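You operate a simulated robot arm through the tools that you are given. There is no shell and no other tool. Be economical: measure what you need, move in short steps, check, and stop when the job is done.

Carry out the task below with a simulated two-armed robot. There is one attempt and no reset: what you move stays moved.

Task
Shut and latch the dryer, run it on high till the dry lamp lights, then dial off.
Fine: set the dial, then press start once.

It is judged by the outcome, as a careful person would: the job done as asked, and still so three seconds after it is handed in. It fails if anything else is knocked over, pushed out of place, dropped, spilled or broken.

Robot
Two 7-joint arms with three-finger grippers on one trunk, on a base that drives. Base frame: it is fixed to the floor where the robot stands at the start and does not move with it; the origin is under the middle of the robot, x ahead of it, y to its left, z up. Units: mm, degrees, N and s.
The left shoulder is at the start at [70, 146, 987], the right one opposite. With the tool pointing down near the work surface each hand reaches from about 100 to 640 mm from the robot's upright axis, wherever it stands, measured 20 degrees to its own side. Places, roughly: dryer door [1200, -200, 900]; dryer door latch [1200, 0, 1200]; dryer start button [1300, -300, 1200]; dryer stop button [1300, -300, 1100]; heat dial [1300, -400, 1200]. Payload 2.2 kg a hand.
The TCP of each hand is the grasp point between the finger pads, 28 mm short of the fingertips. In the tool frame z runs along the fingers and y along their closing line. The gripper opens to 102 mm. The gripper's body begins 71 mm behind the TCP.
Orientation is told as [roll, pitch, yaw] about the base's x, y, z axes, in that order, counted from this pose: with the fingers straight down and closing along the base's y, the tool's x points along the base's -x, its y along +y and its z along -z.

Tools
- The arms move only by the tool move_arm. It takes "left_moves", "right_moves" or both (then of equal length, played together; a hand with none holds still); each is text: rows parted by semicolons, each of 7 numbers parted by spaces: the turn, a rotation vector about the tool's x, y, z in degrees, then the shift along the tool's x, y, z in cm, then the gripper command, from -1 (fully open) to 1 (shut), values between in proportion. In form: ax ay az tx ty tz grip; .... A call has 1 to 20 rows; each row shifts and turns the commanded pose from where the row before left it, along the tool's axes as they then stand. Rows are played at 5 a second. More than 50 mm and 8.6 degrees between two rows, or a gripper value outside its range, and nothing of the call is played. A pose out of reach is approached as far as the arm can. The call stops where the force on the tool passes 40 N (or 10 N more than at its start, if that is more) or the arm is blocked; 0.2 s more then pass. Each finger halts on what it meets, pressing with about 25 N; the grip force reading is that of the motor and also rises with nothing between the fingers. The clock runs only during rows and for 0.2 s after the last one: add rows that do not move to give the fingers time. The reply holds the time, the measured pose of the TCP, the force on the tool along the base axes, the opening and the grip force, in the units named above and with some noise, with the torque about the TCP (base axes, N m) and any sound that the robot's microphone picked up.
- Cameras (640 x 400 px; columns grow to the right, rows downward): "scene" is now at [143.1, -3.4, 1256.3]; the picture's right is [-0.05, -1.00, 0.00], its down [-0.17, 0.01, -0.99] and it looks along [0.98, -0.05, -0.17] (base axes); focal length 288 px, centre (320, 200). "left" rides on the left gripper at [72, 38, -86] in its tool frame; the picture's right is [-0.46, 0.89, 0.00], its down [-0.60, -0.32, -0.73] and it looks along [-0.65, -0.34, 0.68] (tool axes); focal length 256 px, centre (320, 200). "right" rides on the right gripper at [69, 43, -86] in its tool frame; the picture's right is [-0.53, 0.85, 0.00], its down [-0.58, -0.36, -0.73] and it looks along [-0.62, -0.39, 0.68] (tool axes); focal length 256 px, centre (320, 200). There is no depth. A picture from a camera that has moved, and an enlarged one, comes with that camera's place and axes in the base frame and with its lens.
- capture(camera): a new picture of that camera. The clock stands still meanwhile.
- raise_lower(by): slides the trunk up (or, below 0, down) by that many mm; the arms and the scene camera ride with it, the base frame stays. It gives what a move gives, with no picture.
- roll_base(legs): drives the robot by 1 to 6 legs, each [ahead, left, turn to the left] in mm, mm and degrees, along the robot's own axes; the way and the turn of a leg run together, so that a leg with both is an arc; at most 1500 mm and 180 degrees a leg. The arms and the cameras ride along, it lands a little off, and it stops where it bumps. It gives what a move gives.
- head_to(pan, tilt): turns the head with the scene camera to pan (to the left, within 86 degrees either way) and tilt (down, from -29 to 69), counted from straight ahead of the robot. It gives what a move gives.
- zoom(camera, box): a new picture of the part [left, top, right, bottom] of that camera's present view, enlarged. The clock stands still meanwhile.
- sign_off(): hands the job in; it is judged then, once.

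Go step by step. Nothing tells you exact positions but the pictures and the camera data: compare them with the known pose of the tool, close in by small moves and look again before you grip or let go. The budget is 120 turns and 108 pictures, counting those below and the enlarged ones. Unless the task says otherwise, let go and move clear before handing in, and close with one line.

The tools are called after "Call:" as name(argument=value, ...) on one line, values as JSON. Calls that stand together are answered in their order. move_arm: Moves the arms, as the interface text tells. Its arguments: {"type":"object","properties":{"left_moves":{"type":"string"},"right_moves":{"type":"string"}},"required":[]} The other tools are called the same way: raise_lower (by) slides the trunk up or down; roll_base (legs) drives the base; head_to (pan, tilt) turns the head that bears the scene camera; capture (camera) takes a picture; zoom (camera, box) takes an enlarged picture of a part of a camera's view; sign_off () hands the job in.

At the start:

```text
clock: 0.0
left_tcp_pos: [451.3, 239.6, 1173.4]
left_ee_rot: [-0.2, -0.1, 0.1]
left_contact_force: [0.0, 0.4, -0.2]
left_moment: [0.0, 0.03, 0.04]
left_finger_gap: 102.1
left_finger_force: 0.0
right_tcp_pos: [424.7, -201.6, 1136.3]
right_ee_rot: [0.0, 0.0, -0.2]
right_contact_force: [0.2, 1.1, -0.7]
right_moment: [0.02, 0.0, -0.04]
right_finger_gap: 102.0
right_finger_force: 0.1
trunk travel left (down, up): [-525.0, 415.0]
robot x, y, heading: [1.3, 0.4, 0.1]
head pan, tilt: [-3.1, 9.6]
```

scene: 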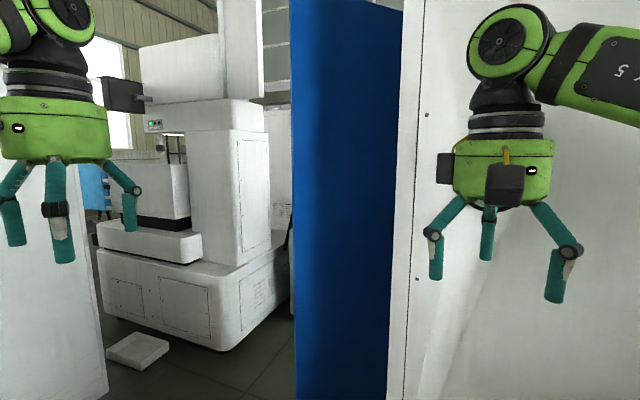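
right: 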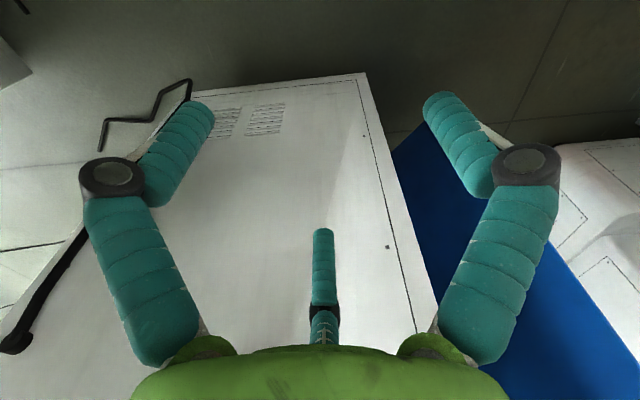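
left: 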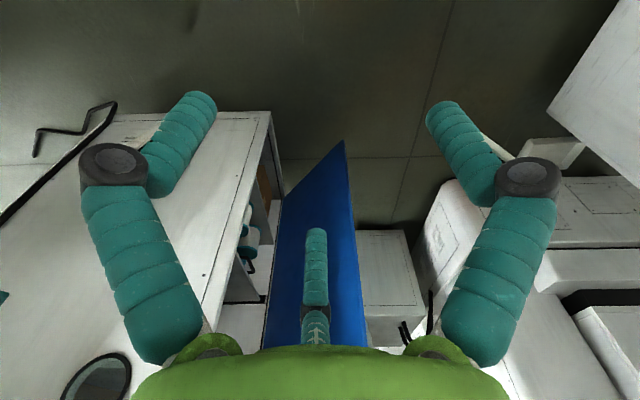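

The scene camera shows a large white cabinet and a blue panel, probably the open door, with machinery beyond. I'll look around by turning the head before moving anything.

Call:
head_to(pan=-25, tilt=10)

Call:
capture(camera="scene")

Call:
head_to(pan=20, tilt=20)

Call:
capture(camera="scene")

```text
clock: 0.9
left_tcp_pos: [452.1, 239.6, 1171.6]
left_ee_rot: [-0.1, -0.1, 0.1]
left_contact_force: [-0.4, 0.3, 0.6]
left_moment: [0.01, 0.01, -0.05]
left_finger_gap: 102.0
left_finger_force: 0.0
right_tcp_pos: [426.0, -200.9, 1137.3]
right_ee_rot: [0.0, -0.1, -0.1]
right_contact_force: [0.1, -0.1, -0.3]
right_moment: [0.0, -0.02, 0.01]
right_finger_gap: 102.0
right_finger_force: 0.0
trunk travel left (down, up): [-525.0, 415.0]
robot x, y, heading: [-2.1, 1.7, -0.3]
head pan, tilt: [-25.0, 10.0]
```

```text
104 pictures are left
camera scene: at [134.6, -37.6, 1255.7], right [-0.42, -0.91, 0.0], down [-0.16, 0.07, -0.98], along [0.89, -0.42, -0.17], focal length 288 px, centre (320, 200)
```

scene: 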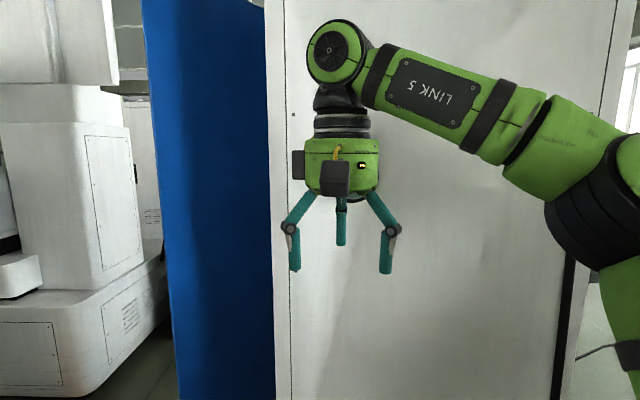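

```text
clock: 2.0
left_tcp_pos: [451.7, 240.1, 1172.2]
left_ee_rot: [-0.1, -0.1, 0.0]
left_contact_force: [-0.8, 0.2, -1.0]
left_moment: [0.02, 0.01, 0.0]
left_finger_gap: 102.3
left_finger_force: 0.2
right_tcp_pos: [426.3, -201.5, 1136.4]
right_ee_rot: [0.0, 0.1, -0.1]
right_contact_force: [0.0, -0.1, -1.5]
right_moment: [0.06, 0.0, -0.01]
right_finger_gap: 101.9
right_finger_force: 0.0
trunk travel left (down, up): [-525.0, 415.0]
robot x, y, heading: [-1.5, 1.1, -0.0]
head pan, tilt: [20.0, 20.0]
```

```text
103 pictures are left
camera scene: at [137.8, 33.4, 1239.4], right [0.34, -0.94, 0.0], down [-0.32, -0.12, -0.94], along [0.88, 0.32, -0.34], focal length 288 px, centre (320, 200)
```

scene: 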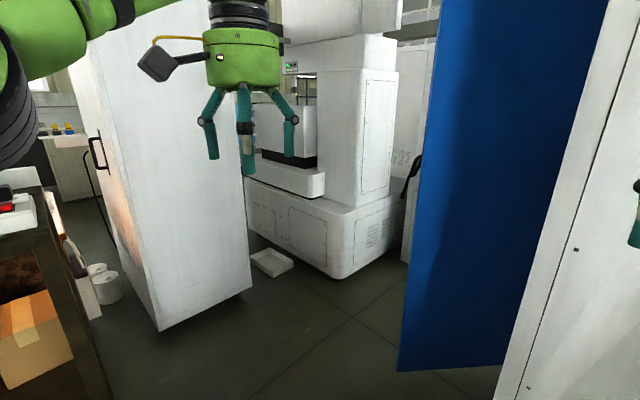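

The blue panel stands at about x 1200, y 0 to -380, and the white surface to its right is in front of it. I'll raise the trunk to see over and around them.

Call:
raise_lower(by=400)

Call:
head_to(pan=-15, tilt=18)

Call:
capture(camera="scene")

Call:
head_to(pan=-70, tilt=18)

Call:
capture(camera="scene")

```text
clock: 5.8
left_tcp_pos: [451.4, 239.9, 1573.0]
left_ee_rot: [0.0, 0.0, 0.1]
left_contact_force: [0.1, -0.8, 0.0]
left_moment: [-0.04, 0.01, -0.01]
left_finger_gap: 101.7
left_finger_force: 0.1
right_tcp_pos: [426.8, -202.6, 1537.6]
right_ee_rot: [0.0, -0.1, -0.1]
right_contact_force: [-1.1, -0.3, 0.2]
right_moment: [0.02, 0.04, 0.04]
right_finger_gap: 101.9
right_finger_force: 0.0
trunk travel left (down, up): [-925.0, 15.0]
robot x, y, heading: [0.6, -0.8, -0.1]
head pan, tilt: [20.0, 20.0]
```

```text
clock: 6.8
left_tcp_pos: [452.4, 240.1, 1572.9]
left_ee_rot: [-0.1, -0.1, 0.0]
left_contact_force: [0.3, 0.3, -0.1]
left_moment: [0.0, 0.02, 0.03]
left_finger_gap: 101.9
left_finger_force: 0.0
right_tcp_pos: [425.5, -201.8, 1535.7]
right_ee_rot: [-0.1, -0.1, -0.1]
right_contact_force: [-0.9, 0.4, 0.2]
right_moment: [-0.03, 0.02, 0.02]
right_finger_gap: 101.6
right_finger_force: 0.0
trunk travel left (down, up): [-925.0, 15.0]
robot x, y, heading: [0.1, -2.2, -0.3]
head pan, tilt: [-15.0, 18.0]
```

```text
102 pictures are left
camera scene: at [140.4, -22.4, 1642.6], right [-0.26, -0.97, 0.0], down [-0.3, 0.08, -0.95], along [0.92, -0.25, -0.31], focal length 288 px, centre (320, 200)
```

scene: 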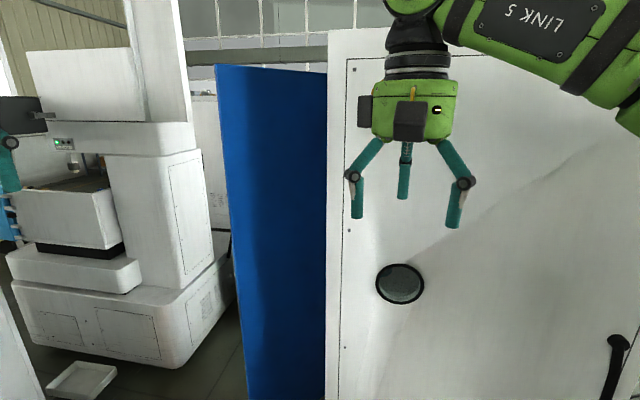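

```text
clock: 8.1
left_tcp_pos: [452.0, 238.6, 1573.8]
left_ee_rot: [-0.1, 0.0, 0.1]
left_contact_force: [0.0, 0.3, 0.9]
left_moment: [0.02, 0.01, -0.03]
left_finger_gap: 101.9
left_finger_force: 0.0
right_tcp_pos: [426.5, -201.3, 1537.2]
right_ee_rot: [0.0, 0.0, -0.2]
right_contact_force: [-0.4, -0.1, 0.4]
right_moment: [0.0, 0.02, 0.01]
right_finger_gap: 101.9
right_finger_force: 0.1
trunk travel left (down, up): [-925.0, 15.0]
robot x, y, heading: [1.5, -1.1, 0.1]
head pan, tilt: [-70.0, 18.0]
```

```text
101 pictures are left
camera scene: at [82.3, -86.0, 1642.6], right [-0.94, -0.34, 0.0], down [-0.11, 0.29, -0.95], along [0.33, -0.89, -0.31], focal length 288 px, centre (320, 200)
```

scene: 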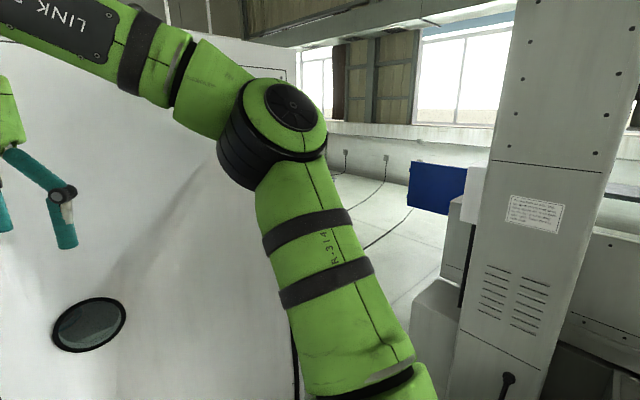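

The near white panel (x≈645, with a round window) appears separate from the blue panel at x≈1200, whose left edge is near y≈30. I'll check for space on the left before shifting sideways to see behind the panels.

Call:
head_to(pan=65, tilt=30)

Call:
capture(camera="scene")

Call:
head_to(pan=-30, tilt=55)

Call:
capture(camera="scene")

```text
clock: 10.2
left_tcp_pos: [452.5, 239.3, 1571.9]
left_ee_rot: [-0.1, -0.2, 0.1]
left_contact_force: [0.2, -0.9, 0.2]
left_moment: [-0.02, 0.05, 0.01]
left_finger_gap: 101.8
left_finger_force: 0.0
right_tcp_pos: [425.9, -202.2, 1536.5]
right_ee_rot: [0.0, -0.1, -0.1]
right_contact_force: [-1.0, -0.1, -0.3]
right_moment: [0.03, 0.03, 0.02]
right_finger_gap: 102.1
right_finger_force: 0.1
trunk travel left (down, up): [-925.0, 15.0]
robot x, y, heading: [-0.7, -0.8, -0.2]
head pan, tilt: [65.0, 30.0]
```

```text
100 pictures are left
camera scene: at [88.6, 83.5, 1623.3], right [0.91, -0.42, 0.0], down [-0.21, -0.45, -0.87], along [0.37, 0.78, -0.5], focal length 288 px, centre (320, 200)
```

scene: 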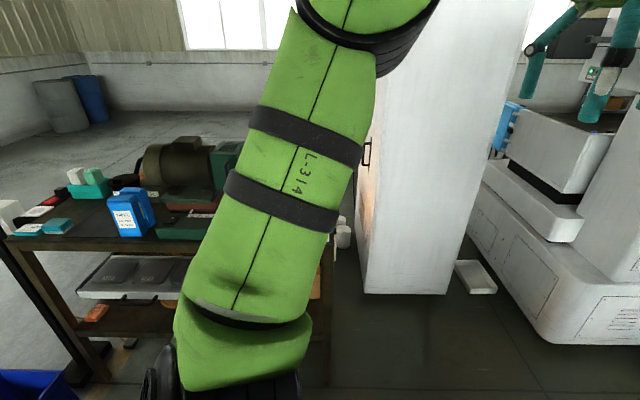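

```text
clock: 11.9
left_tcp_pos: [451.5, 240.6, 1572.5]
left_ee_rot: [-0.1, -0.1, 0.1]
left_contact_force: [0.4, -0.2, -0.7]
left_moment: [0.02, 0.01, -0.01]
left_finger_gap: 101.9
left_finger_force: 0.0
right_tcp_pos: [426.7, -201.4, 1536.4]
right_ee_rot: [0.0, 0.0, -0.1]
right_contact_force: [-0.1, -0.1, -0.2]
right_moment: [0.01, 0.0, 0.01]
right_finger_gap: 102.1
right_finger_force: 0.1
trunk travel left (down, up): [-925.0, 15.0]
robot x, y, heading: [-0.7, 1.4, 0.2]
head pan, tilt: [-30.0, 55.0]
```

```text
99 pictures are left
camera scene: at [112.8, -34.4, 1587.3], right [-0.5, -0.87, 0.0], down [-0.71, 0.41, -0.57], along [0.5, -0.29, -0.82], focal length 288 px, centre (320, 200)
```

scene: 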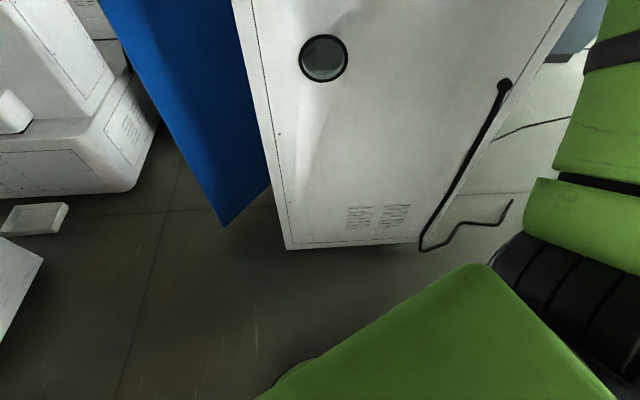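

The white box is the dryer seen from behind: it has a cord, vents and an exhaust port. It is turned so its front faces about (+0.9, -0.44), with the blue door swung open toward (1208, 47). I'll drive around the left side to reach its front.

Call:
roll_base(legs=[[0, 400, 0], [700, 0, 0]])

Call:
head_to(pan=-30, tilt=35)

Call:
capture(camera="scene")

Call:
head_to(pan=20, tilt=35)

Call:
capture(camera="scene")

```text
clock: 17.9
left_tcp_pos: [1131.0, 655.1, 1573.1]
left_ee_rot: [-0.1, -0.4, 0.3]
left_contact_force: [-0.3, 0.0, 0.8]
left_moment: [-0.01, 0.02, 0.01]
left_finger_gap: 101.9
left_finger_force: 0.1
right_tcp_pos: [1106.8, 213.1, 1538.1]
right_ee_rot: [0.1, -0.2, 0.2]
right_contact_force: [-0.2, -0.3, -0.1]
right_moment: [0.0, 0.0, 0.0]
right_finger_gap: 102.1
right_finger_force: 0.0
trunk travel left (down, up): [-925.0, 15.0]
robot x, y, heading: [682.6, 410.8, 0.2]
head pan, tilt: [-30.0, 55.0]
```

```text
clock: 18.7
left_tcp_pos: [1134.1, 655.2, 1572.8]
left_ee_rot: [0.0, -0.1, 0.3]
left_contact_force: [0.3, -0.7, -0.1]
left_moment: [0.0, 0.01, -0.03]
left_finger_gap: 102.1
left_finger_force: 0.1
right_tcp_pos: [1109.7, 213.4, 1535.8]
right_ee_rot: [0.0, 0.0, 0.2]
right_contact_force: [-0.4, -0.2, 0.3]
right_moment: [-0.01, 0.03, 0.01]
right_finger_gap: 102.0
right_finger_force: 0.1
trunk travel left (down, up): [-925.0, 15.0]
robot x, y, heading: [683.8, 413.4, 0.2]
head pan, tilt: [-30.0, 35.0]
```

```text
98 pictures are left
camera scene: at [810.0, 371.3, 1615.4], right [-0.5, -0.87, 0.0], down [-0.5, 0.29, -0.82], along [0.71, -0.41, -0.57], focal length 288 px, centre (320, 200)
```

scene: 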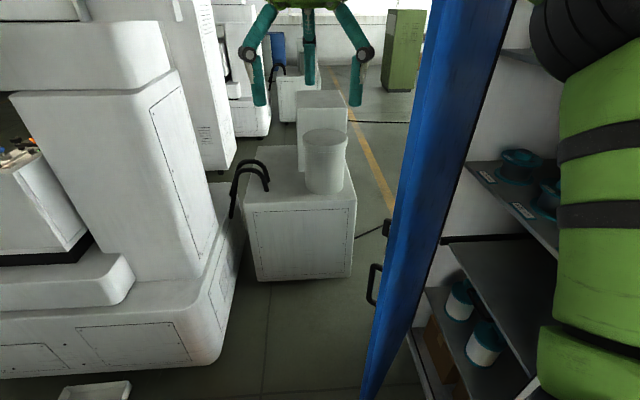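

```text
clock: 19.9
left_tcp_pos: [1134.4, 654.2, 1572.9]
left_ee_rot: [-0.1, -0.1, 0.3]
left_contact_force: [-0.4, 0.6, -0.5]
left_moment: [-0.02, 0.01, 0.03]
left_finger_gap: 102.0
left_finger_force: 0.0
right_tcp_pos: [1109.9, 213.3, 1536.0]
right_ee_rot: [0.1, -0.1, 0.2]
right_contact_force: [0.4, 0.0, 0.5]
right_moment: [-0.03, 0.0, -0.03]
right_finger_gap: 102.4
right_finger_force: 0.1
trunk travel left (down, up): [-925.0, 15.0]
robot x, y, heading: [682.8, 416.7, 0.2]
head pan, tilt: [20.0, 35.0]
```

```text
97 pictures are left
camera scene: at [816.0, 445.3, 1615.5], right [0.34, -0.94, 0.0], down [-0.54, -0.2, -0.82], along [0.77, 0.28, -0.57], focal length 288 px, centre (320, 200)
```

scene: 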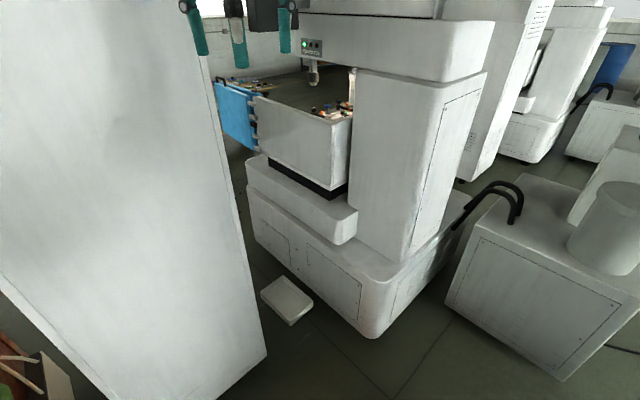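

The dryer is a cabinet with shelves and spools, and the blue door has a handle on its far face. I'll look further right at the interior and find the controls.

Call:
head_to(pan=-58, tilt=25)

Call:
capture(camera="scene")

Call:
capture(camera="right")

Call:
head_to(pan=-35, tilt=55)

Call:
capture(camera="scene")

```text
clock: 21.4
left_tcp_pos: [1134.6, 653.8, 1572.7]
left_ee_rot: [-0.2, 0.0, 0.3]
left_contact_force: [-0.1, 0.1, 1.2]
left_moment: [0.0, 0.04, -0.01]
left_finger_gap: 102.1
left_finger_force: 0.2
right_tcp_pos: [1109.4, 212.5, 1536.3]
right_ee_rot: [0.2, -0.1, 0.2]
right_contact_force: [-0.2, 0.0, -0.2]
right_moment: [-0.02, 0.0, -0.01]
right_finger_gap: 102.0
right_finger_force: 0.0
trunk travel left (down, up): [-925.0, 15.0]
robot x, y, heading: [681.5, 414.0, 0.4]
head pan, tilt: [-58.0, 25.0]
```

```text
96 pictures are left
camera scene: at [782.8, 337.1, 1631.3], right [-0.85, -0.53, 0.0], down [-0.23, 0.36, -0.91], along [0.48, -0.77, -0.42], focal length 288 px, centre (320, 200)
```

scene: 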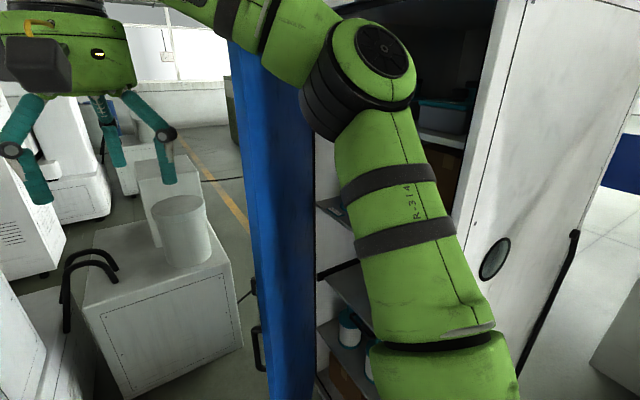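

```text
95 pictures are left
camera right: at [1040.4, 256.6, 1622.5], right [0.53, 0.85, 0.0], down [0.58, -0.36, 0.73], along [0.62, -0.39, -0.68], focal length 256 px, centre (320, 200)
```

right: 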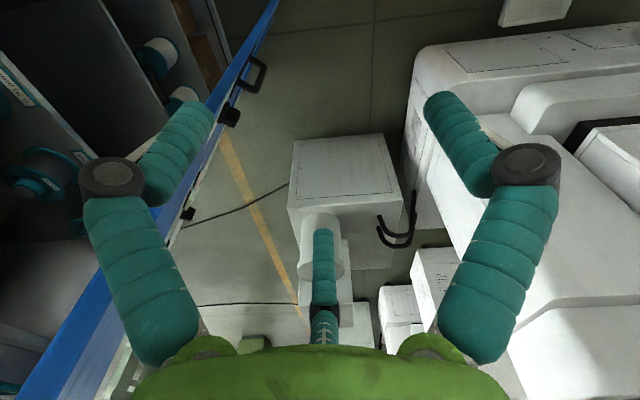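

```text
clock: 22.3
left_tcp_pos: [1134.0, 655.1, 1573.3]
left_ee_rot: [-0.1, -0.2, 0.2]
left_contact_force: [1.2, -0.1, -0.9]
left_moment: [0.0, 0.0, 0.01]
left_finger_gap: 102.1
left_finger_force: 0.0
right_tcp_pos: [1109.6, 213.1, 1536.0]
right_ee_rot: [0.0, -0.1, 0.1]
right_contact_force: [0.7, -0.5, -0.4]
right_moment: [-0.03, 0.02, 0.0]
right_finger_gap: 101.9
right_finger_force: 0.1
trunk travel left (down, up): [-925.0, 15.0]
robot x, y, heading: [680.7, 412.6, -0.1]
head pan, tilt: [-35.0, 55.0]
```

```text
94 pictures are left
camera scene: at [792.8, 373.9, 1587.3], right [-0.57, -0.82, 0.0], down [-0.67, 0.47, -0.57], along [0.47, -0.33, -0.82], focal length 288 px, centre (320, 200)
```

scene: 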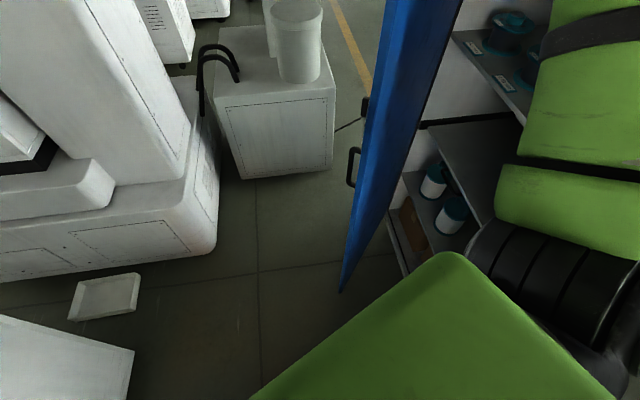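

This makes sense now: the cabinet front faces about (0.44, 0.9), with its hinge near (1389, -496) and the door open about 45°. The controls and handle are on the door's outer face. I'll tuck the hands in, then drive around the door tip and turn to face the cabinet.

Call:
move_arm(left_moves="0 0 0 4 0 0 -1;0 0 0 4 0 0 -1;0 0 0 4 0 0 -1;0 0 0 4 0 0 -1;0 0 0 2 0 0 -1", right_moves="0 0 0 4 0 0 -1;0 0 0 4 0 0 -1;0 0 0 4 0 0 -1;0 0 0 4 0 0 -1;0 0 0 2 0 0 -1")

Call:
roll_base(legs=[[200, 200, 0], [0, 0, -116]])

Call:
head_to(pan=40, tilt=35)

Call:
capture(camera="scene")

```text
clock: 23.5
left_tcp_pos: [969.6, 636.5, 1545.7]
left_ee_rot: [-0.2, -0.3, 0.4]
left_contact_force: [-0.3, -0.7, -0.6]
left_moment: [0.02, -0.01, -0.04]
left_finger_gap: 102.1
left_finger_force: 0.1
left hand out of reach, approached as far as the arm can: row 3, 4, 5
right_tcp_pos: [926.5, 213.3, 1535.5]
right_ee_rot: [0.1, -0.2, 0.2]
right_contact_force: [-0.3, 0.1, -0.4]
right_moment: [-0.02, -0.03, 0.0]
right_finger_gap: 101.8
right_finger_force: 0.0
trunk travel left (down, up): [-925.0, 15.0]
robot x, y, heading: [683.1, 416.3, 0.5]
head pan, tilt: [-35.0, 55.0]
```

```text
clock: 30.3
left_tcp_pos: [972.2, 262.8, 1545.6]
left_ee_rot: [-0.2, -0.2, -113.8]
left_contact_force: [0.0, -0.7, 0.0]
left_moment: [-0.01, -0.02, 0.04]
left_finger_gap: 102.0
left_finger_force: 0.0
right_tcp_pos: [602.2, 474.6, 1535.9]
right_ee_rot: [0.0, -0.1, -113.9]
right_contact_force: [0.7, -0.3, -0.2]
right_moment: [0.0, -0.02, 0.02]
right_finger_gap: 101.9
right_finger_force: 0.0
trunk travel left (down, up): [-925.0, 15.0]
robot x, y, heading: [889.5, 617.8, -113.8]
head pan, tilt: [-35.0, 55.0]
```

```text
clock: 31.8
left_tcp_pos: [973.0, 263.7, 1546.1]
left_ee_rot: [-0.2, -0.2, -113.6]
left_contact_force: [-0.3, -0.3, 0.7]
left_moment: [-0.02, 0.0, 0.0]
left_finger_gap: 102.0
left_finger_force: 0.0
right_tcp_pos: [602.1, 473.9, 1535.6]
right_ee_rot: [0.1, -0.2, -114.0]
right_contact_force: [-0.7, -0.1, 0.4]
right_moment: [0.0, 0.0, 0.03]
right_finger_gap: 101.9
right_finger_force: 0.0
trunk travel left (down, up): [-925.0, 15.0]
robot x, y, heading: [885.7, 617.2, -114.1]
head pan, tilt: [40.0, 35.0]
```

```text
93 pictures are left
camera scene: at [890.5, 489.0, 1615.5], right [-0.96, -0.28, 0.0], down [-0.16, 0.55, -0.82], along [0.23, -0.79, -0.57], focal length 288 px, centre (320, 200)
```

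scene: 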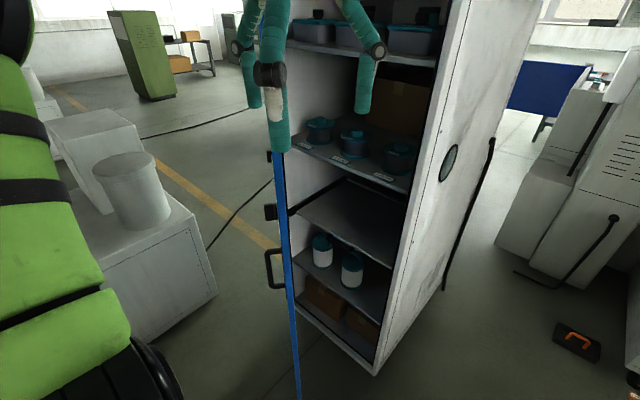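

The cabinet is now clearly visible, with the door edge-on and a handle and latch on its outer side. I'll back off slightly, strafe left past the door tip and look again.

Call:
roll_base(legs=[[-90, 0, -2], [0, 480, 0]])

Call:
head_to(pan=0, tilt=30)

Call:
capture(camera="scene")

```text
clock: 35.4
left_tcp_pos: [1447.3, 130.4, 1547.0]
left_ee_rot: [0.0, -0.1, -115.3]
left_contact_force: [-1.1, 0.6, 0.5]
left_moment: [0.0, -0.09, 0.03]
left_finger_gap: 101.9
left_finger_force: 0.1
right_tcp_pos: [1082.8, 351.8, 1534.4]
right_ee_rot: [0.2, -0.1, -115.6]
right_contact_force: [-0.7, 0.3, 0.0]
right_moment: [-0.02, -0.03, 0.02]
right_finger_gap: 102.2
right_finger_force: 0.1
trunk travel left (down, up): [-925.0, 15.0]
robot x, y, heading: [1373.7, 489.3, -115.8]
head pan, tilt: [40.0, 35.0]
```

```text
clock: 36.5
left_tcp_pos: [1449.9, 126.5, 1546.5]
left_ee_rot: [-0.1, -0.1, -115.4]
left_contact_force: [-0.3, 1.2, 0.4]
left_moment: [-0.03, 0.0, 0.0]
left_finger_gap: 102.2
left_finger_force: 0.0
right_tcp_pos: [1086.3, 349.3, 1535.8]
right_ee_rot: [-0.1, -0.1, -115.7]
right_contact_force: [-0.1, -0.4, 0.7]
right_moment: [0.02, 0.02, 0.0]
right_finger_gap: 102.1
right_finger_force: 0.1
trunk travel left (down, up): [-925.0, 15.0]
robot x, y, heading: [1373.8, 483.3, -115.6]
head pan, tilt: [0.0, 30.0]
```

```text
92 pictures are left
camera scene: at [1314.3, 358.9, 1623.3], right [-0.9, 0.43, 0.0], down [0.21, 0.45, -0.87], along [-0.37, -0.78, -0.5], focal length 288 px, centre (320, 200)
```

scene: 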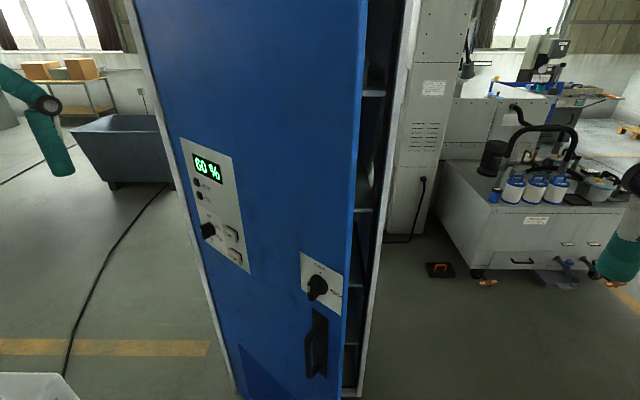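

The door face shows a display reading 60 %, a dial, two buttons, a rotary latch and a handle. I'll zoom in on the labels.

Call:
zoom(camera="scene", box=[170, 130, 266, 280])

Call:
zoom(camera="scene", box=[290, 245, 370, 385])

```text
2.67 times, centred on (218, 205) of scene
camera zoom: at [1314.3, 358.9, 1623.3], right [-0.9, 0.43, 0.0], down [0.21, 0.45, -0.87], along [-0.37, -0.78, -0.5], focal length 769 px, centre (592, 187)
```

zoom: 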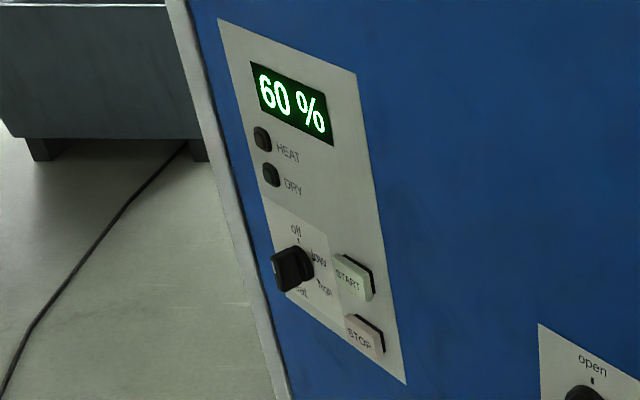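

```text
2.86 times, centred on (330, 315) of scene
camera zoom: at [1314.3, 358.9, 1623.3], right [-0.9, 0.43, 0.0], down [0.21, 0.45, -0.87], along [-0.37, -0.78, -0.5], focal length 824 px, centre (291, -129)
```

zoom: 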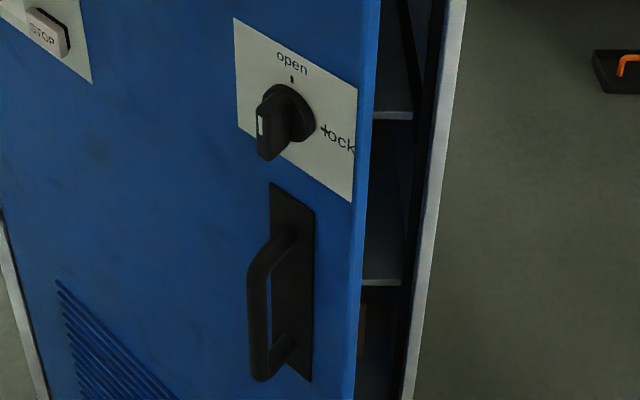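

The controls are off at 12 o'clock, low, then high, with START above STOP. The latch goes from open (top) to lock (right). I'll lower the trunk and shift left for a second viewpoint to triangulate the door.

Call:
raise_lower(by=-280)

Call:
roll_base(legs=[[0, 110, 0]])

Call:
head_to(pan=0, tilt=18)

Call:
capture(camera="scene")

```text
clock: 39.3
left_tcp_pos: [1450.3, 127.6, 1265.8]
left_ee_rot: [-0.2, -0.2, -115.4]
left_contact_force: [0.3, -0.1, 0.4]
left_moment: [0.04, 0.02, 0.01]
left_finger_gap: 102.1
left_finger_force: 0.0
right_tcp_pos: [1085.9, 350.6, 1256.2]
right_ee_rot: [0.1, -0.1, -115.5]
right_contact_force: [0.1, 0.4, -0.8]
right_moment: [-0.01, 0.01, -0.01]
right_finger_gap: 102.0
right_finger_force: 0.2
trunk travel left (down, up): [-645.0, 295.0]
robot x, y, heading: [1373.6, 483.7, -115.6]
head pan, tilt: [0.0, 30.0]
```

```text
clock: 40.4
left_tcp_pos: [1503.4, 99.5, 1265.1]
left_ee_rot: [-0.6, -0.2, -115.4]
left_contact_force: [1.7, -0.1, 0.1]
left_moment: [0.05, 0.05, 0.01]
left_finger_gap: 101.9
left_finger_force: 0.1
right_tcp_pos: [1138.8, 321.7, 1257.1]
right_ee_rot: [-0.2, -0.1, -115.4]
right_contact_force: [0.7, -1.1, 0.1]
right_moment: [0.05, 0.06, 0.0]
right_finger_gap: 101.9
right_finger_force: 0.0
trunk travel left (down, up): [-645.0, 295.0]
robot x, y, heading: [1419.4, 460.0, -115.5]
head pan, tilt: [0.0, 30.0]
stopped in leg 1: the robot was blocked; the commanded pose is now the measured one
```

```text
clock: 41.2
left_tcp_pos: [1497.3, 102.9, 1265.9]
left_ee_rot: [-0.1, -0.2, -115.3]
left_contact_force: [-0.8, 0.0, 0.3]
left_moment: [0.01, -0.02, -0.01]
left_finger_gap: 101.9
left_finger_force: 0.0
right_tcp_pos: [1132.9, 324.6, 1254.5]
right_ee_rot: [0.1, -0.1, -115.5]
right_contact_force: [0.4, 0.0, -0.1]
right_moment: [0.03, -0.03, -0.01]
right_finger_gap: 102.2
right_finger_force: 0.1
trunk travel left (down, up): [-645.0, 295.0]
robot x, y, heading: [1418.2, 460.0, -115.8]
head pan, tilt: [0.0, 18.0]
```

```text
89 pictures are left
camera scene: at [1358.7, 332.2, 1362.6], right [-0.9, 0.43, 0.0], down [0.13, 0.28, -0.95], along [-0.41, -0.86, -0.31], focal length 288 px, centre (320, 200)
```

scene: 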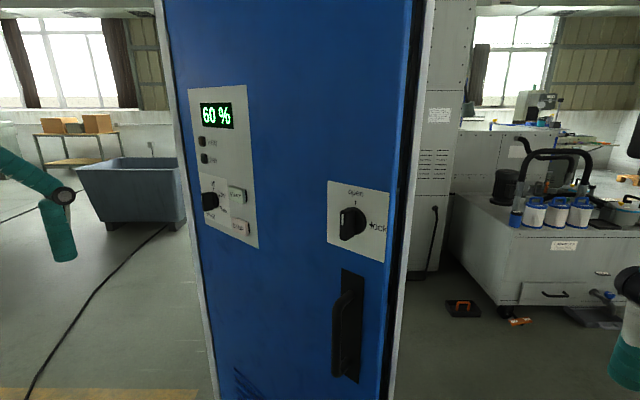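

Triangulation puts the latch knob at about (1150, 3, 1203) and the dial at about (1317, -319, 1164). The robot is well placed laterally, so I'll bring the right hand forward and turn it to point horizontally, fingers shut, ready to push the door.

Call:
move_arm(right_moves="0 0 0 -5 0 0 1;0 0 0 -5 0 0 1;0 0 0 -4 0 0 1;0 -8.2 0 0 0 0 1;0 -8.2 0 0 0 0 1;0 -8.2 0 0 0 0 1;0 -8.2 0 0 0 0 1;0 -8.2 0 0 0 0 1;0 -8.2 0 0 0 0 1;0 -8.2 0 0 0 0 1;0 -8.2 0 0 0 0 1;0 -8.2 0 0 0 0 1;0 -8.2 0 0 0 0 1;0 -8 0 0 0 0 1;0 0 0 0 0 0 1")

Call:
capture(camera="scene")

```text
clock: 44.4
left_tcp_pos: [1498.2, 103.8, 1265.7]
left_ee_rot: [-0.2, -0.2, -115.3]
left_contact_force: [-0.2, 0.3, 0.0]
left_moment: [-0.02, -0.03, -0.03]
left_finger_gap: 102.1
left_finger_force: 0.0
right_tcp_pos: [1063.0, 172.9, 1302.2]
right_ee_rot: [-146.8, -90.0, 31.4]
right_contact_force: [0.3, 0.9, -0.6]
right_moment: [0.01, 0.02, -0.01]
right_finger_gap: 2.1
right_finger_force: 24.6
right hand out of reach, approached as far as the arm can: row 13, 14
trunk travel left (down, up): [-645.0, 295.0]
robot x, y, heading: [1422.0, 457.6, -115.7]
head pan, tilt: [0.0, 18.0]
```

```text
88 pictures are left
camera scene: at [1359.4, 332.5, 1362.7], right [-0.9, 0.43, 0.0], down [0.13, 0.28, -0.95], along [-0.41, -0.86, -0.31], focal length 288 px, centre (320, 200)
```

scene: 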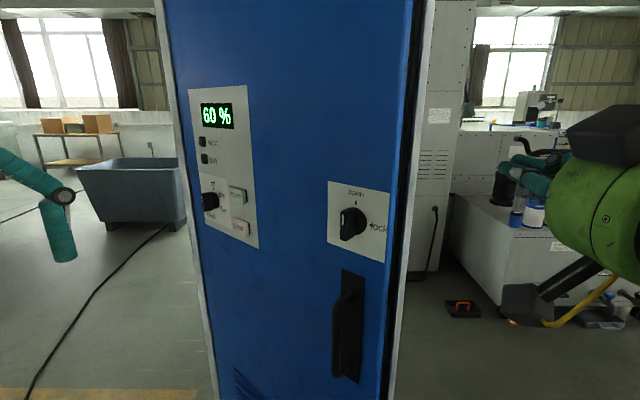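

The right hand now points toward the cabinet at u≈-13, v≈460. I'll shift it left, in front of the blue area above the latch plate.

Call:
move_arm(right_moves="0 0 0 0 4 0 1;0 0 0 0 4 0 1;0 0 0 0 4 0 1;0 0 0 0 3 0 1;0 0 0 0 0 0 1")

Call:
capture(camera="scene")

```text
clock: 45.6
left_tcp_pos: [1496.4, 104.5, 1265.8]
left_ee_rot: [-0.2, -0.2, -115.2]
left_contact_force: [-0.4, -0.1, -0.2]
left_moment: [0.01, 0.03, -0.03]
left_finger_gap: 101.9
left_finger_force: 0.0
right_tcp_pos: [1195.5, 106.6, 1301.8]
right_ee_rot: [131.7, -89.9, 112.8]
right_contact_force: [-0.8, 0.5, 1.2]
right_moment: [0.02, 0.0, 0.02]
right_finger_gap: 2.0
right_finger_force: 25.0
trunk travel left (down, up): [-645.0, 295.0]
robot x, y, heading: [1421.5, 461.2, -115.5]
head pan, tilt: [0.0, 18.0]
```

```text
87 pictures are left
camera scene: at [1358.1, 332.7, 1362.6], right [-0.9, 0.43, 0.0], down [0.13, 0.28, -0.95], along [-0.41, -0.86, -0.31], focal length 288 px, centre (320, 200)
```

scene: 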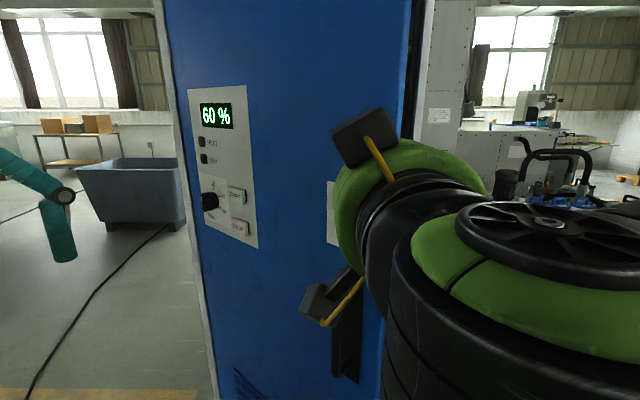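

The hand is in front of the door at v≈458, with the surface at about 340. I'll push straight ahead in short rows and watch the force.

Call:
move_arm(right_moves="0 0 0 0 0 4 1;0 0 0 0 0 4 1;0 0 0 0 0 3 1;0 0 0 0 0 3 1;0 0 0 0 0 3 1;0 0 0 0 0 3 1;0 0 0 0 0 3 1;0 0 0 0 0 3 1")

Call:
capture(camera="scene")

```text
clock: 47.4
left_tcp_pos: [1497.4, 100.2, 1265.1]
left_ee_rot: [-0.3, -0.2, -115.4]
left_contact_force: [-0.1, 0.9, 0.4]
left_moment: [0.01, -0.01, 0.0]
left_finger_gap: 101.8
left_finger_force: 0.1
right_tcp_pos: [1089.5, -132.3, 1304.2]
right_ee_rot: [-96.4, -89.9, -18.9]
right_contact_force: [0.0, 0.2, -0.4]
right_moment: [0.01, 0.03, 0.0]
right_finger_gap: 1.9
right_finger_force: 25.3
trunk travel left (down, up): [-645.0, 295.0]
robot x, y, heading: [1422.4, 459.8, -115.3]
head pan, tilt: [0.0, 18.0]
```

```text
86 pictures are left
camera scene: at [1359.2, 330.4, 1362.4], right [-0.9, 0.43, 0.0], down [0.13, 0.28, -0.95], along [-0.41, -0.86, -0.31], focal length 288 px, centre (320, 200)
```

scene: 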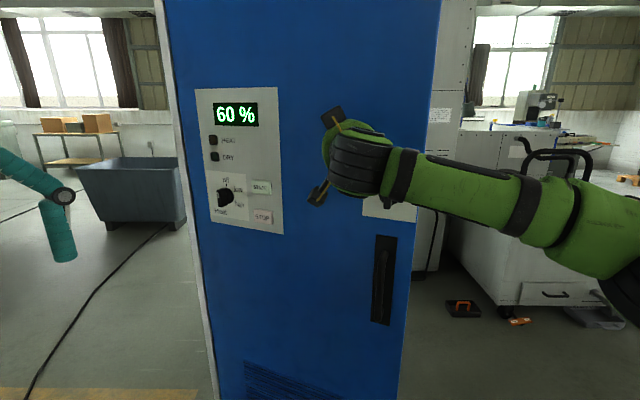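

The door is swinging freely and is partly closed. I'll drive forward with the hand kept extended to push it the rest of the way.

Call:
roll_base(legs=[[130, 0, 0]])

Call:
capture(camera="scene")

```text
clock: 48.7
left_tcp_pos: [1439.1, -18.1, 1266.4]
left_ee_rot: [-0.4, -0.3, -115.4]
left_contact_force: [0.4, -0.1, -0.6]
left_moment: [-0.01, 0.04, -0.01]
left_finger_gap: 101.9
left_finger_force: 0.1
right_tcp_pos: [1030.4, -251.4, 1305.3]
right_ee_rot: [-179.3, -89.8, 63.7]
right_contact_force: [-0.3, -0.5, -0.5]
right_moment: [0.04, 0.04, -0.01]
right_finger_gap: 2.1
right_finger_force: 24.7
trunk travel left (down, up): [-645.0, 295.0]
robot x, y, heading: [1358.2, 336.8, -115.6]
head pan, tilt: [0.0, 18.0]
```

```text
85 pictures are left
camera scene: at [1301.2, 210.9, 1362.9], right [-0.9, 0.43, 0.0], down [0.13, 0.28, -0.95], along [-0.41, -0.86, -0.31], focal length 288 px, centre (320, 200)
```

scene: 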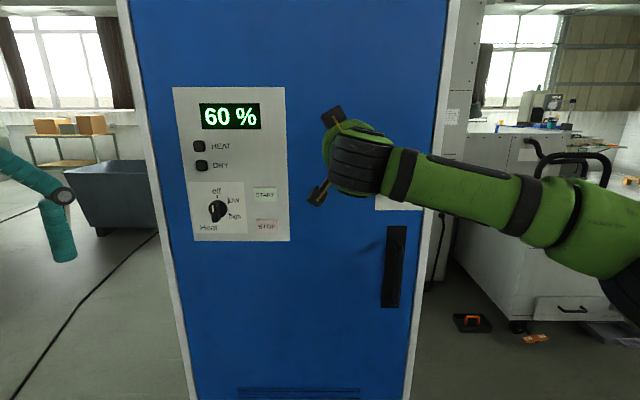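

The door is almost in its frame. I'll press on in small steps until it meets resistance.

Call:
move_arm(right_moves="0 0 0 0 0 1 1;0 0 0 0 0 1 1;0 0 0 0 0 1 1;0 0 0 0 0 1 1;0 0 0 0 0 1 1")

Call:
capture(camera="scene")

```text
clock: 49.9
left_tcp_pos: [1440.7, -10.8, 1268.6]
left_ee_rot: [-0.2, -0.6, -115.5]
left_contact_force: [-0.6, 0.9, -0.6]
left_moment: [0.02, 0.01, -0.01]
left_finger_gap: 101.9
left_finger_force: 0.0
right_tcp_pos: [1013.1, -290.9, 1305.9]
right_ee_rot: [154.6, -89.8, 89.9]
right_contact_force: [10.4, 30.7, -13.8]
right_moment: [0.49, -0.44, -0.36]
right_finger_gap: 2.3
right_finger_force: 24.4
trunk travel left (down, up): [-645.0, 295.0]
robot x, y, heading: [1361.2, 338.7, -115.5]
head pan, tilt: [0.0, 18.0]
```

```text
84 pictures are left
camera scene: at [1303.2, 218.1, 1363.3], right [-0.9, 0.43, 0.0], down [0.13, 0.27, -0.95], along [-0.41, -0.86, -0.3], focal length 288 px, centre (320, 200)
```

scene: 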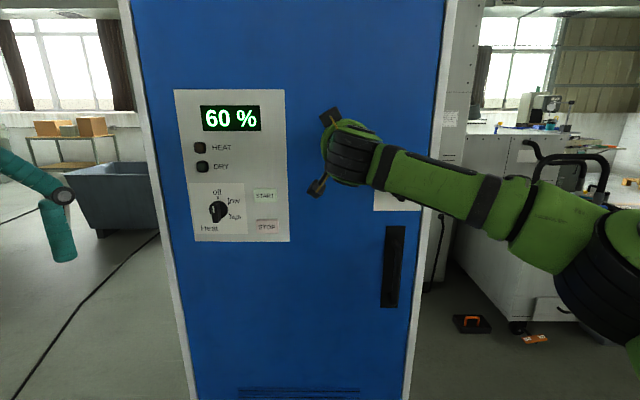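

The door is against its stop (about 33 N). I'll back the right hand off and check that the door stays closed and where the latch is.

Call:
move_arm(right_moves="0 0 0 0 0 -4 1;0 0 0 0 0 -4 1;0 0 0 0 0 -4 -1;0 0 0 0 0 -4 -1;0 0 0 0 -5 0 -1;0 0 0 0 -5 0 -1;0 0 0 0 -5 0 -1")

Call:
capture(camera="scene")

Call:
capture(camera="right")

```text
clock: 51.5
left_tcp_pos: [1436.3, -17.5, 1266.4]
left_ee_rot: [-0.2, -0.3, -115.6]
left_contact_force: [0.0, 1.0, 0.3]
left_moment: [0.01, -0.03, -0.01]
left_finger_gap: 102.0
left_finger_force: 0.1
right_tcp_pos: [941.3, -89.1, 1305.4]
right_ee_rot: [157.2, -89.8, 87.3]
right_contact_force: [0.3, -1.0, 0.6]
right_moment: [-0.04, -0.01, 0.02]
right_finger_gap: 101.8
right_finger_force: 0.1
trunk travel left (down, up): [-645.0, 295.0]
robot x, y, heading: [1363.8, 338.4, -115.7]
head pan, tilt: [0.0, 18.0]
```

```text
83 pictures are left
camera scene: at [1298.7, 211.1, 1362.7], right [-0.9, 0.43, 0.0], down [0.13, 0.28, -0.95], along [-0.41, -0.86, -0.31], focal length 288 px, centre (320, 200)
```

scene: 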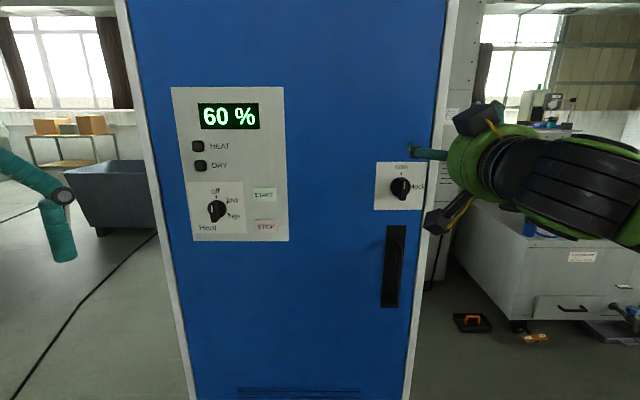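

```text
82 pictures are left
camera right: at [1017.7, -30.0, 1235.7], right [0.76, -0.36, 0.54], down [-0.01, 0.82, 0.57], along [-0.65, -0.45, 0.62], focal length 256 px, centre (320, 200)
```

right: 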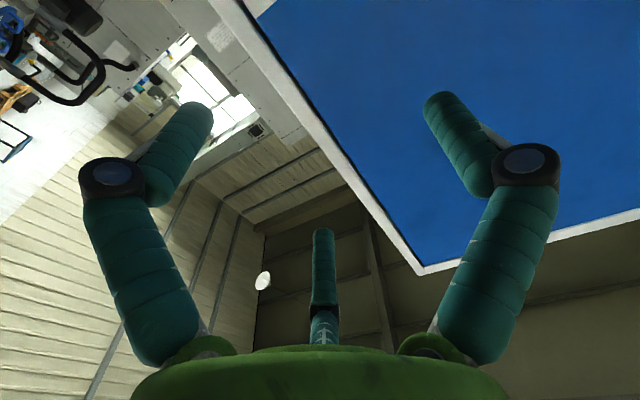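

The door stays shut. I'll zoom in on the latch and the panel to read the knob directions.

Call:
zoom(camera="scene", box=[366, 150, 446, 220])

Call:
zoom(camera="scene", box=[170, 80, 298, 250])

```text
5.71 times, centred on (406, 185) of scene
camera zoom: at [1298.7, 211.1, 1362.7], right [-0.9, 0.43, 0.0], down [0.13, 0.28, -0.95], along [-0.41, -0.86, -0.31], focal length 1648 px, centre (-171, 286)
```

zoom: 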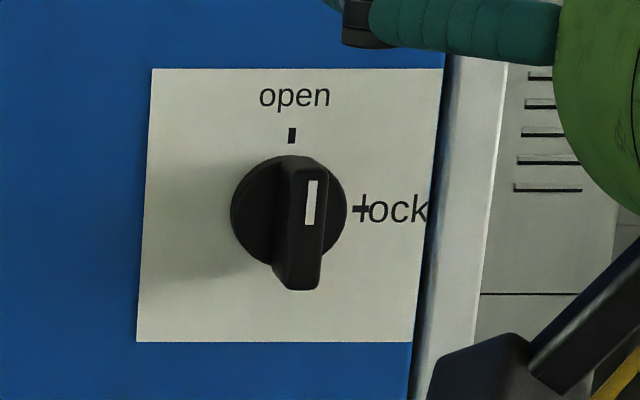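

```text
2.35 times, centred on (234, 165) of scene
camera zoom: at [1298.7, 211.1, 1362.7], right [-0.9, 0.43, 0.0], down [0.13, 0.28, -0.95], along [-0.41, -0.86, -0.31], focal length 679 px, centre (522, 282)
```

zoom: 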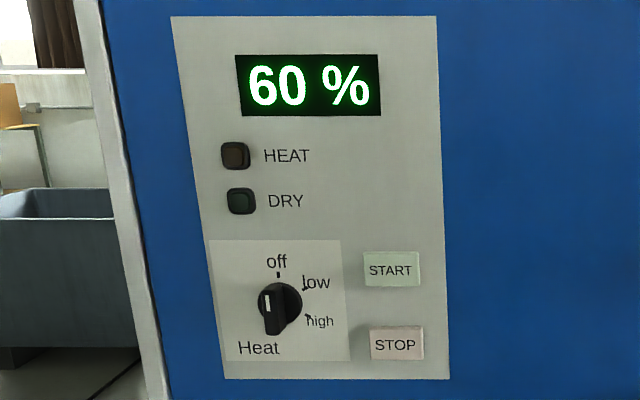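

Latch: vertical at "open", needing a quarter turn clockwise to "lock". Dial: off at 0°, low ≈60°, high ≈120° clockwise. I put the latch axis at about (890, -250, 1199) and bring the open right hand in front of it.

Call:
move_arm(right_moves="0 0 0 4 1 0 -1;0 0 0 4 1 0 -1;0 0 0 2.6 0.35 0 -1;0 0 0 0 0 3 -1;0 0 0 0 0 3 -1;0 0 0 0 0 0 -1")

Call:
capture(camera="right")

Call:
capture(camera="scene")

```text
clock: 52.9
left_tcp_pos: [1437.5, -19.5, 1267.1]
left_ee_rot: [-0.1, -0.2, -115.5]
left_contact_force: [-0.2, 0.2, -0.3]
left_moment: [0.0, 0.0, 0.05]
left_finger_gap: 101.8
left_finger_force: 0.0
right_tcp_pos: [936.2, -151.7, 1197.1]
right_ee_rot: [169.5, -89.9, 75.0]
right_contact_force: [0.1, 0.2, 0.5]
right_moment: [0.01, 0.01, 0.02]
right_finger_gap: 101.9
right_finger_force: 0.1
trunk travel left (down, up): [-645.0, 295.0]
robot x, y, heading: [1363.5, 335.2, -115.6]
head pan, tilt: [0.0, 18.0]
```

```text
79 pictures are left
camera right: at [1012.9, -92.5, 1127.7], right [0.76, -0.36, 0.53], down [-0.01, 0.82, 0.57], along [-0.65, -0.45, 0.62], focal length 256 px, centre (320, 200)
```

right: 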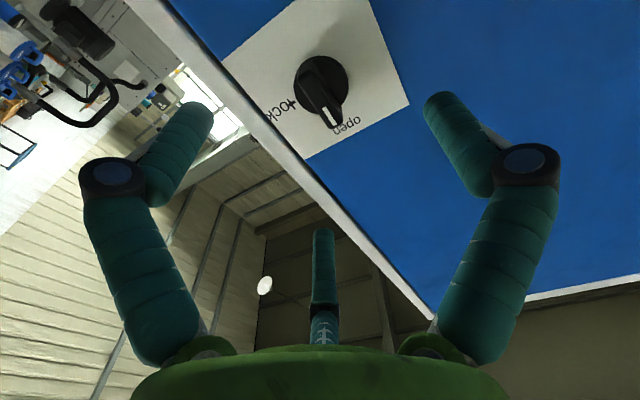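

```text
78 pictures are left
camera scene: at [1300.3, 209.9, 1362.7], right [-0.9, 0.43, 0.0], down [0.13, 0.28, -0.95], along [-0.41, -0.86, -0.31], focal length 288 px, centre (320, 200)
```

scene: 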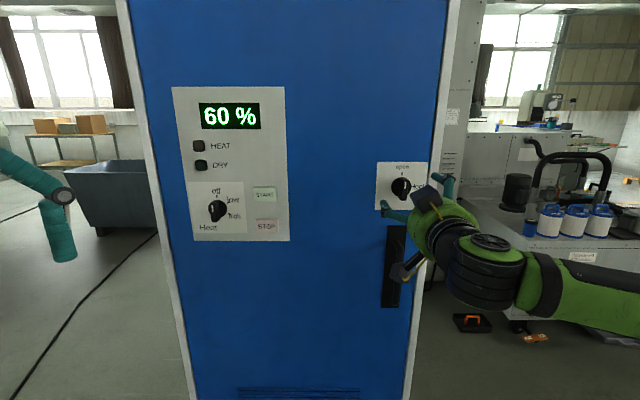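

Both cameras agree on the latch axis at lateral 911-913 and z≈1197, with the hand centred on it. I'll advance 78 mm and close on the wing.

Call:
move_arm(right_moves="0 0 0 0 0.1 3 -1;0 0 0 0 0.1 3 -1;0 0 0 0 0 1.8 -1;0 0 0 0 0 0 -1")

Call:
capture(camera="right")

```text
clock: 53.9
left_tcp_pos: [1438.2, -19.6, 1265.4]
left_ee_rot: [-0.2, -0.2, -115.5]
left_contact_force: [-0.7, -1.3, 0.2]
left_moment: [-0.01, -0.01, 0.01]
left_finger_gap: 102.1
left_finger_force: 0.1
right_tcp_pos: [906.6, -221.8, 1199.9]
right_ee_rot: [177.2, -89.9, 67.1]
right_contact_force: [-0.7, 0.1, -0.4]
right_moment: [0.02, 0.0, -0.03]
right_finger_gap: 102.0
right_finger_force: 0.2
trunk travel left (down, up): [-645.0, 295.0]
robot x, y, heading: [1359.7, 338.6, -115.7]
head pan, tilt: [0.0, 18.0]
```

```text
77 pictures are left
camera right: at [983.2, -163.0, 1131.0], right [0.76, -0.36, 0.53], down [-0.01, 0.82, 0.57], along [-0.65, -0.45, 0.62], focal length 256 px, centre (320, 200)
```

right: 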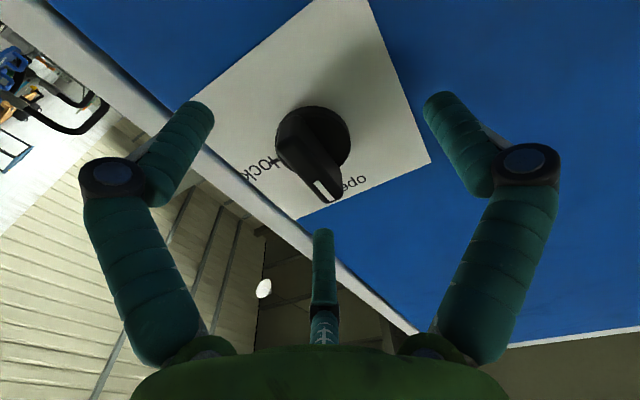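

The wing is centred between the fingers. I'll close on it.

Call:
move_arm(right_moves="0 0 0 0 0 0.2 0;0 0 0 0 0 0 1;0 0 0 0 0 0 1;0 0 0 0 0 0 1")

Call:
capture(camera="right")

```text
clock: 54.9
left_tcp_pos: [1433.4, -17.1, 1266.9]
left_ee_rot: [0.0, -0.2, -115.4]
left_contact_force: [-0.8, -0.6, 0.1]
left_moment: [0.02, -0.04, 0.02]
left_finger_gap: 102.0
left_finger_force: 0.0
right_tcp_pos: [899.3, -219.9, 1199.2]
right_ee_rot: [116.8, -89.5, 127.1]
right_contact_force: [-15.0, 9.3, 0.6]
right_moment: [0.38, -0.18, -0.38]
right_finger_gap: 21.9
right_finger_force: 44.8
trunk travel left (down, up): [-645.0, 295.0]
robot x, y, heading: [1361.9, 337.6, -115.5]
head pan, tilt: [0.0, 18.0]
```

```text
76 pictures are left
camera right: at [975.4, -162.1, 1129.9], right [0.76, -0.37, 0.54], down [-0.01, 0.82, 0.57], along [-0.65, -0.44, 0.62], focal length 256 px, centre (320, 200)
```

right: 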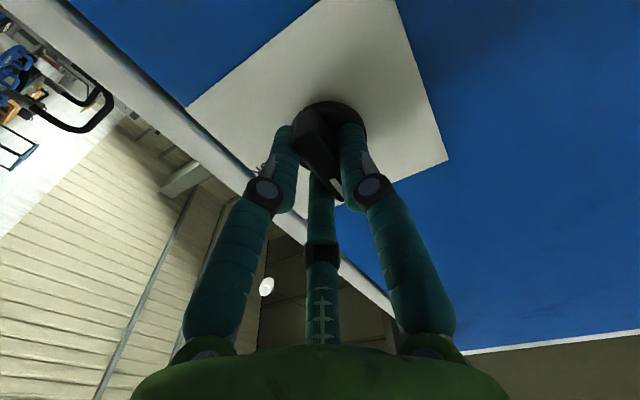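

The wing is gripped (gap 22 mm), with the hand pushed about 7 mm sideways. I'll relax that offset and turn clockwise in steps.

Call:
move_arm(right_moves="0 0 0 0 -0.6 0 1;0 0 8 0 0 0 1;0 0 8 0 0 0 1;0 0 8 0 0 0 1;0 0 8 0 0 0 1;0 0 8 0 0 0 1")

Call:
capture(camera="right")

```text
clock: 56.3
left_tcp_pos: [1436.4, -16.7, 1266.6]
left_ee_rot: [-0.1, -0.4, -115.5]
left_contact_force: [-1.0, 0.2, 0.3]
left_moment: [-0.02, 0.01, 0.01]
left_finger_gap: 102.1
left_finger_force: 0.1
right_tcp_pos: [900.0, -220.8, 1196.0]
right_ee_rot: [89.8, -49.7, 154.6]
right_contact_force: [0.3, 13.8, -12.0]
right_moment: [-0.72, 0.4, -1.14]
right_finger_gap: 21.7
right_finger_force: 45.1
trunk travel left (down, up): [-645.0, 295.0]
robot x, y, heading: [1361.2, 337.5, -115.5]
head pan, tilt: [0.0, 18.0]
```

```text
75 pictures are left
camera right: at [1006.6, -176.3, 1172.0], right [0.27, -0.13, 0.95], down [-0.27, 0.94, 0.21], along [-0.92, -0.32, 0.22], focal length 256 px, centre (320, 200)
```

right: 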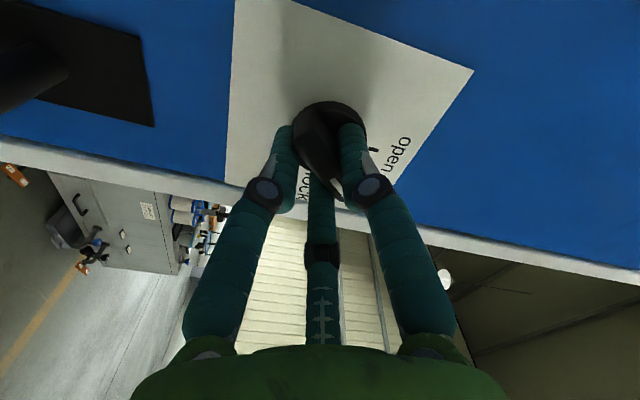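

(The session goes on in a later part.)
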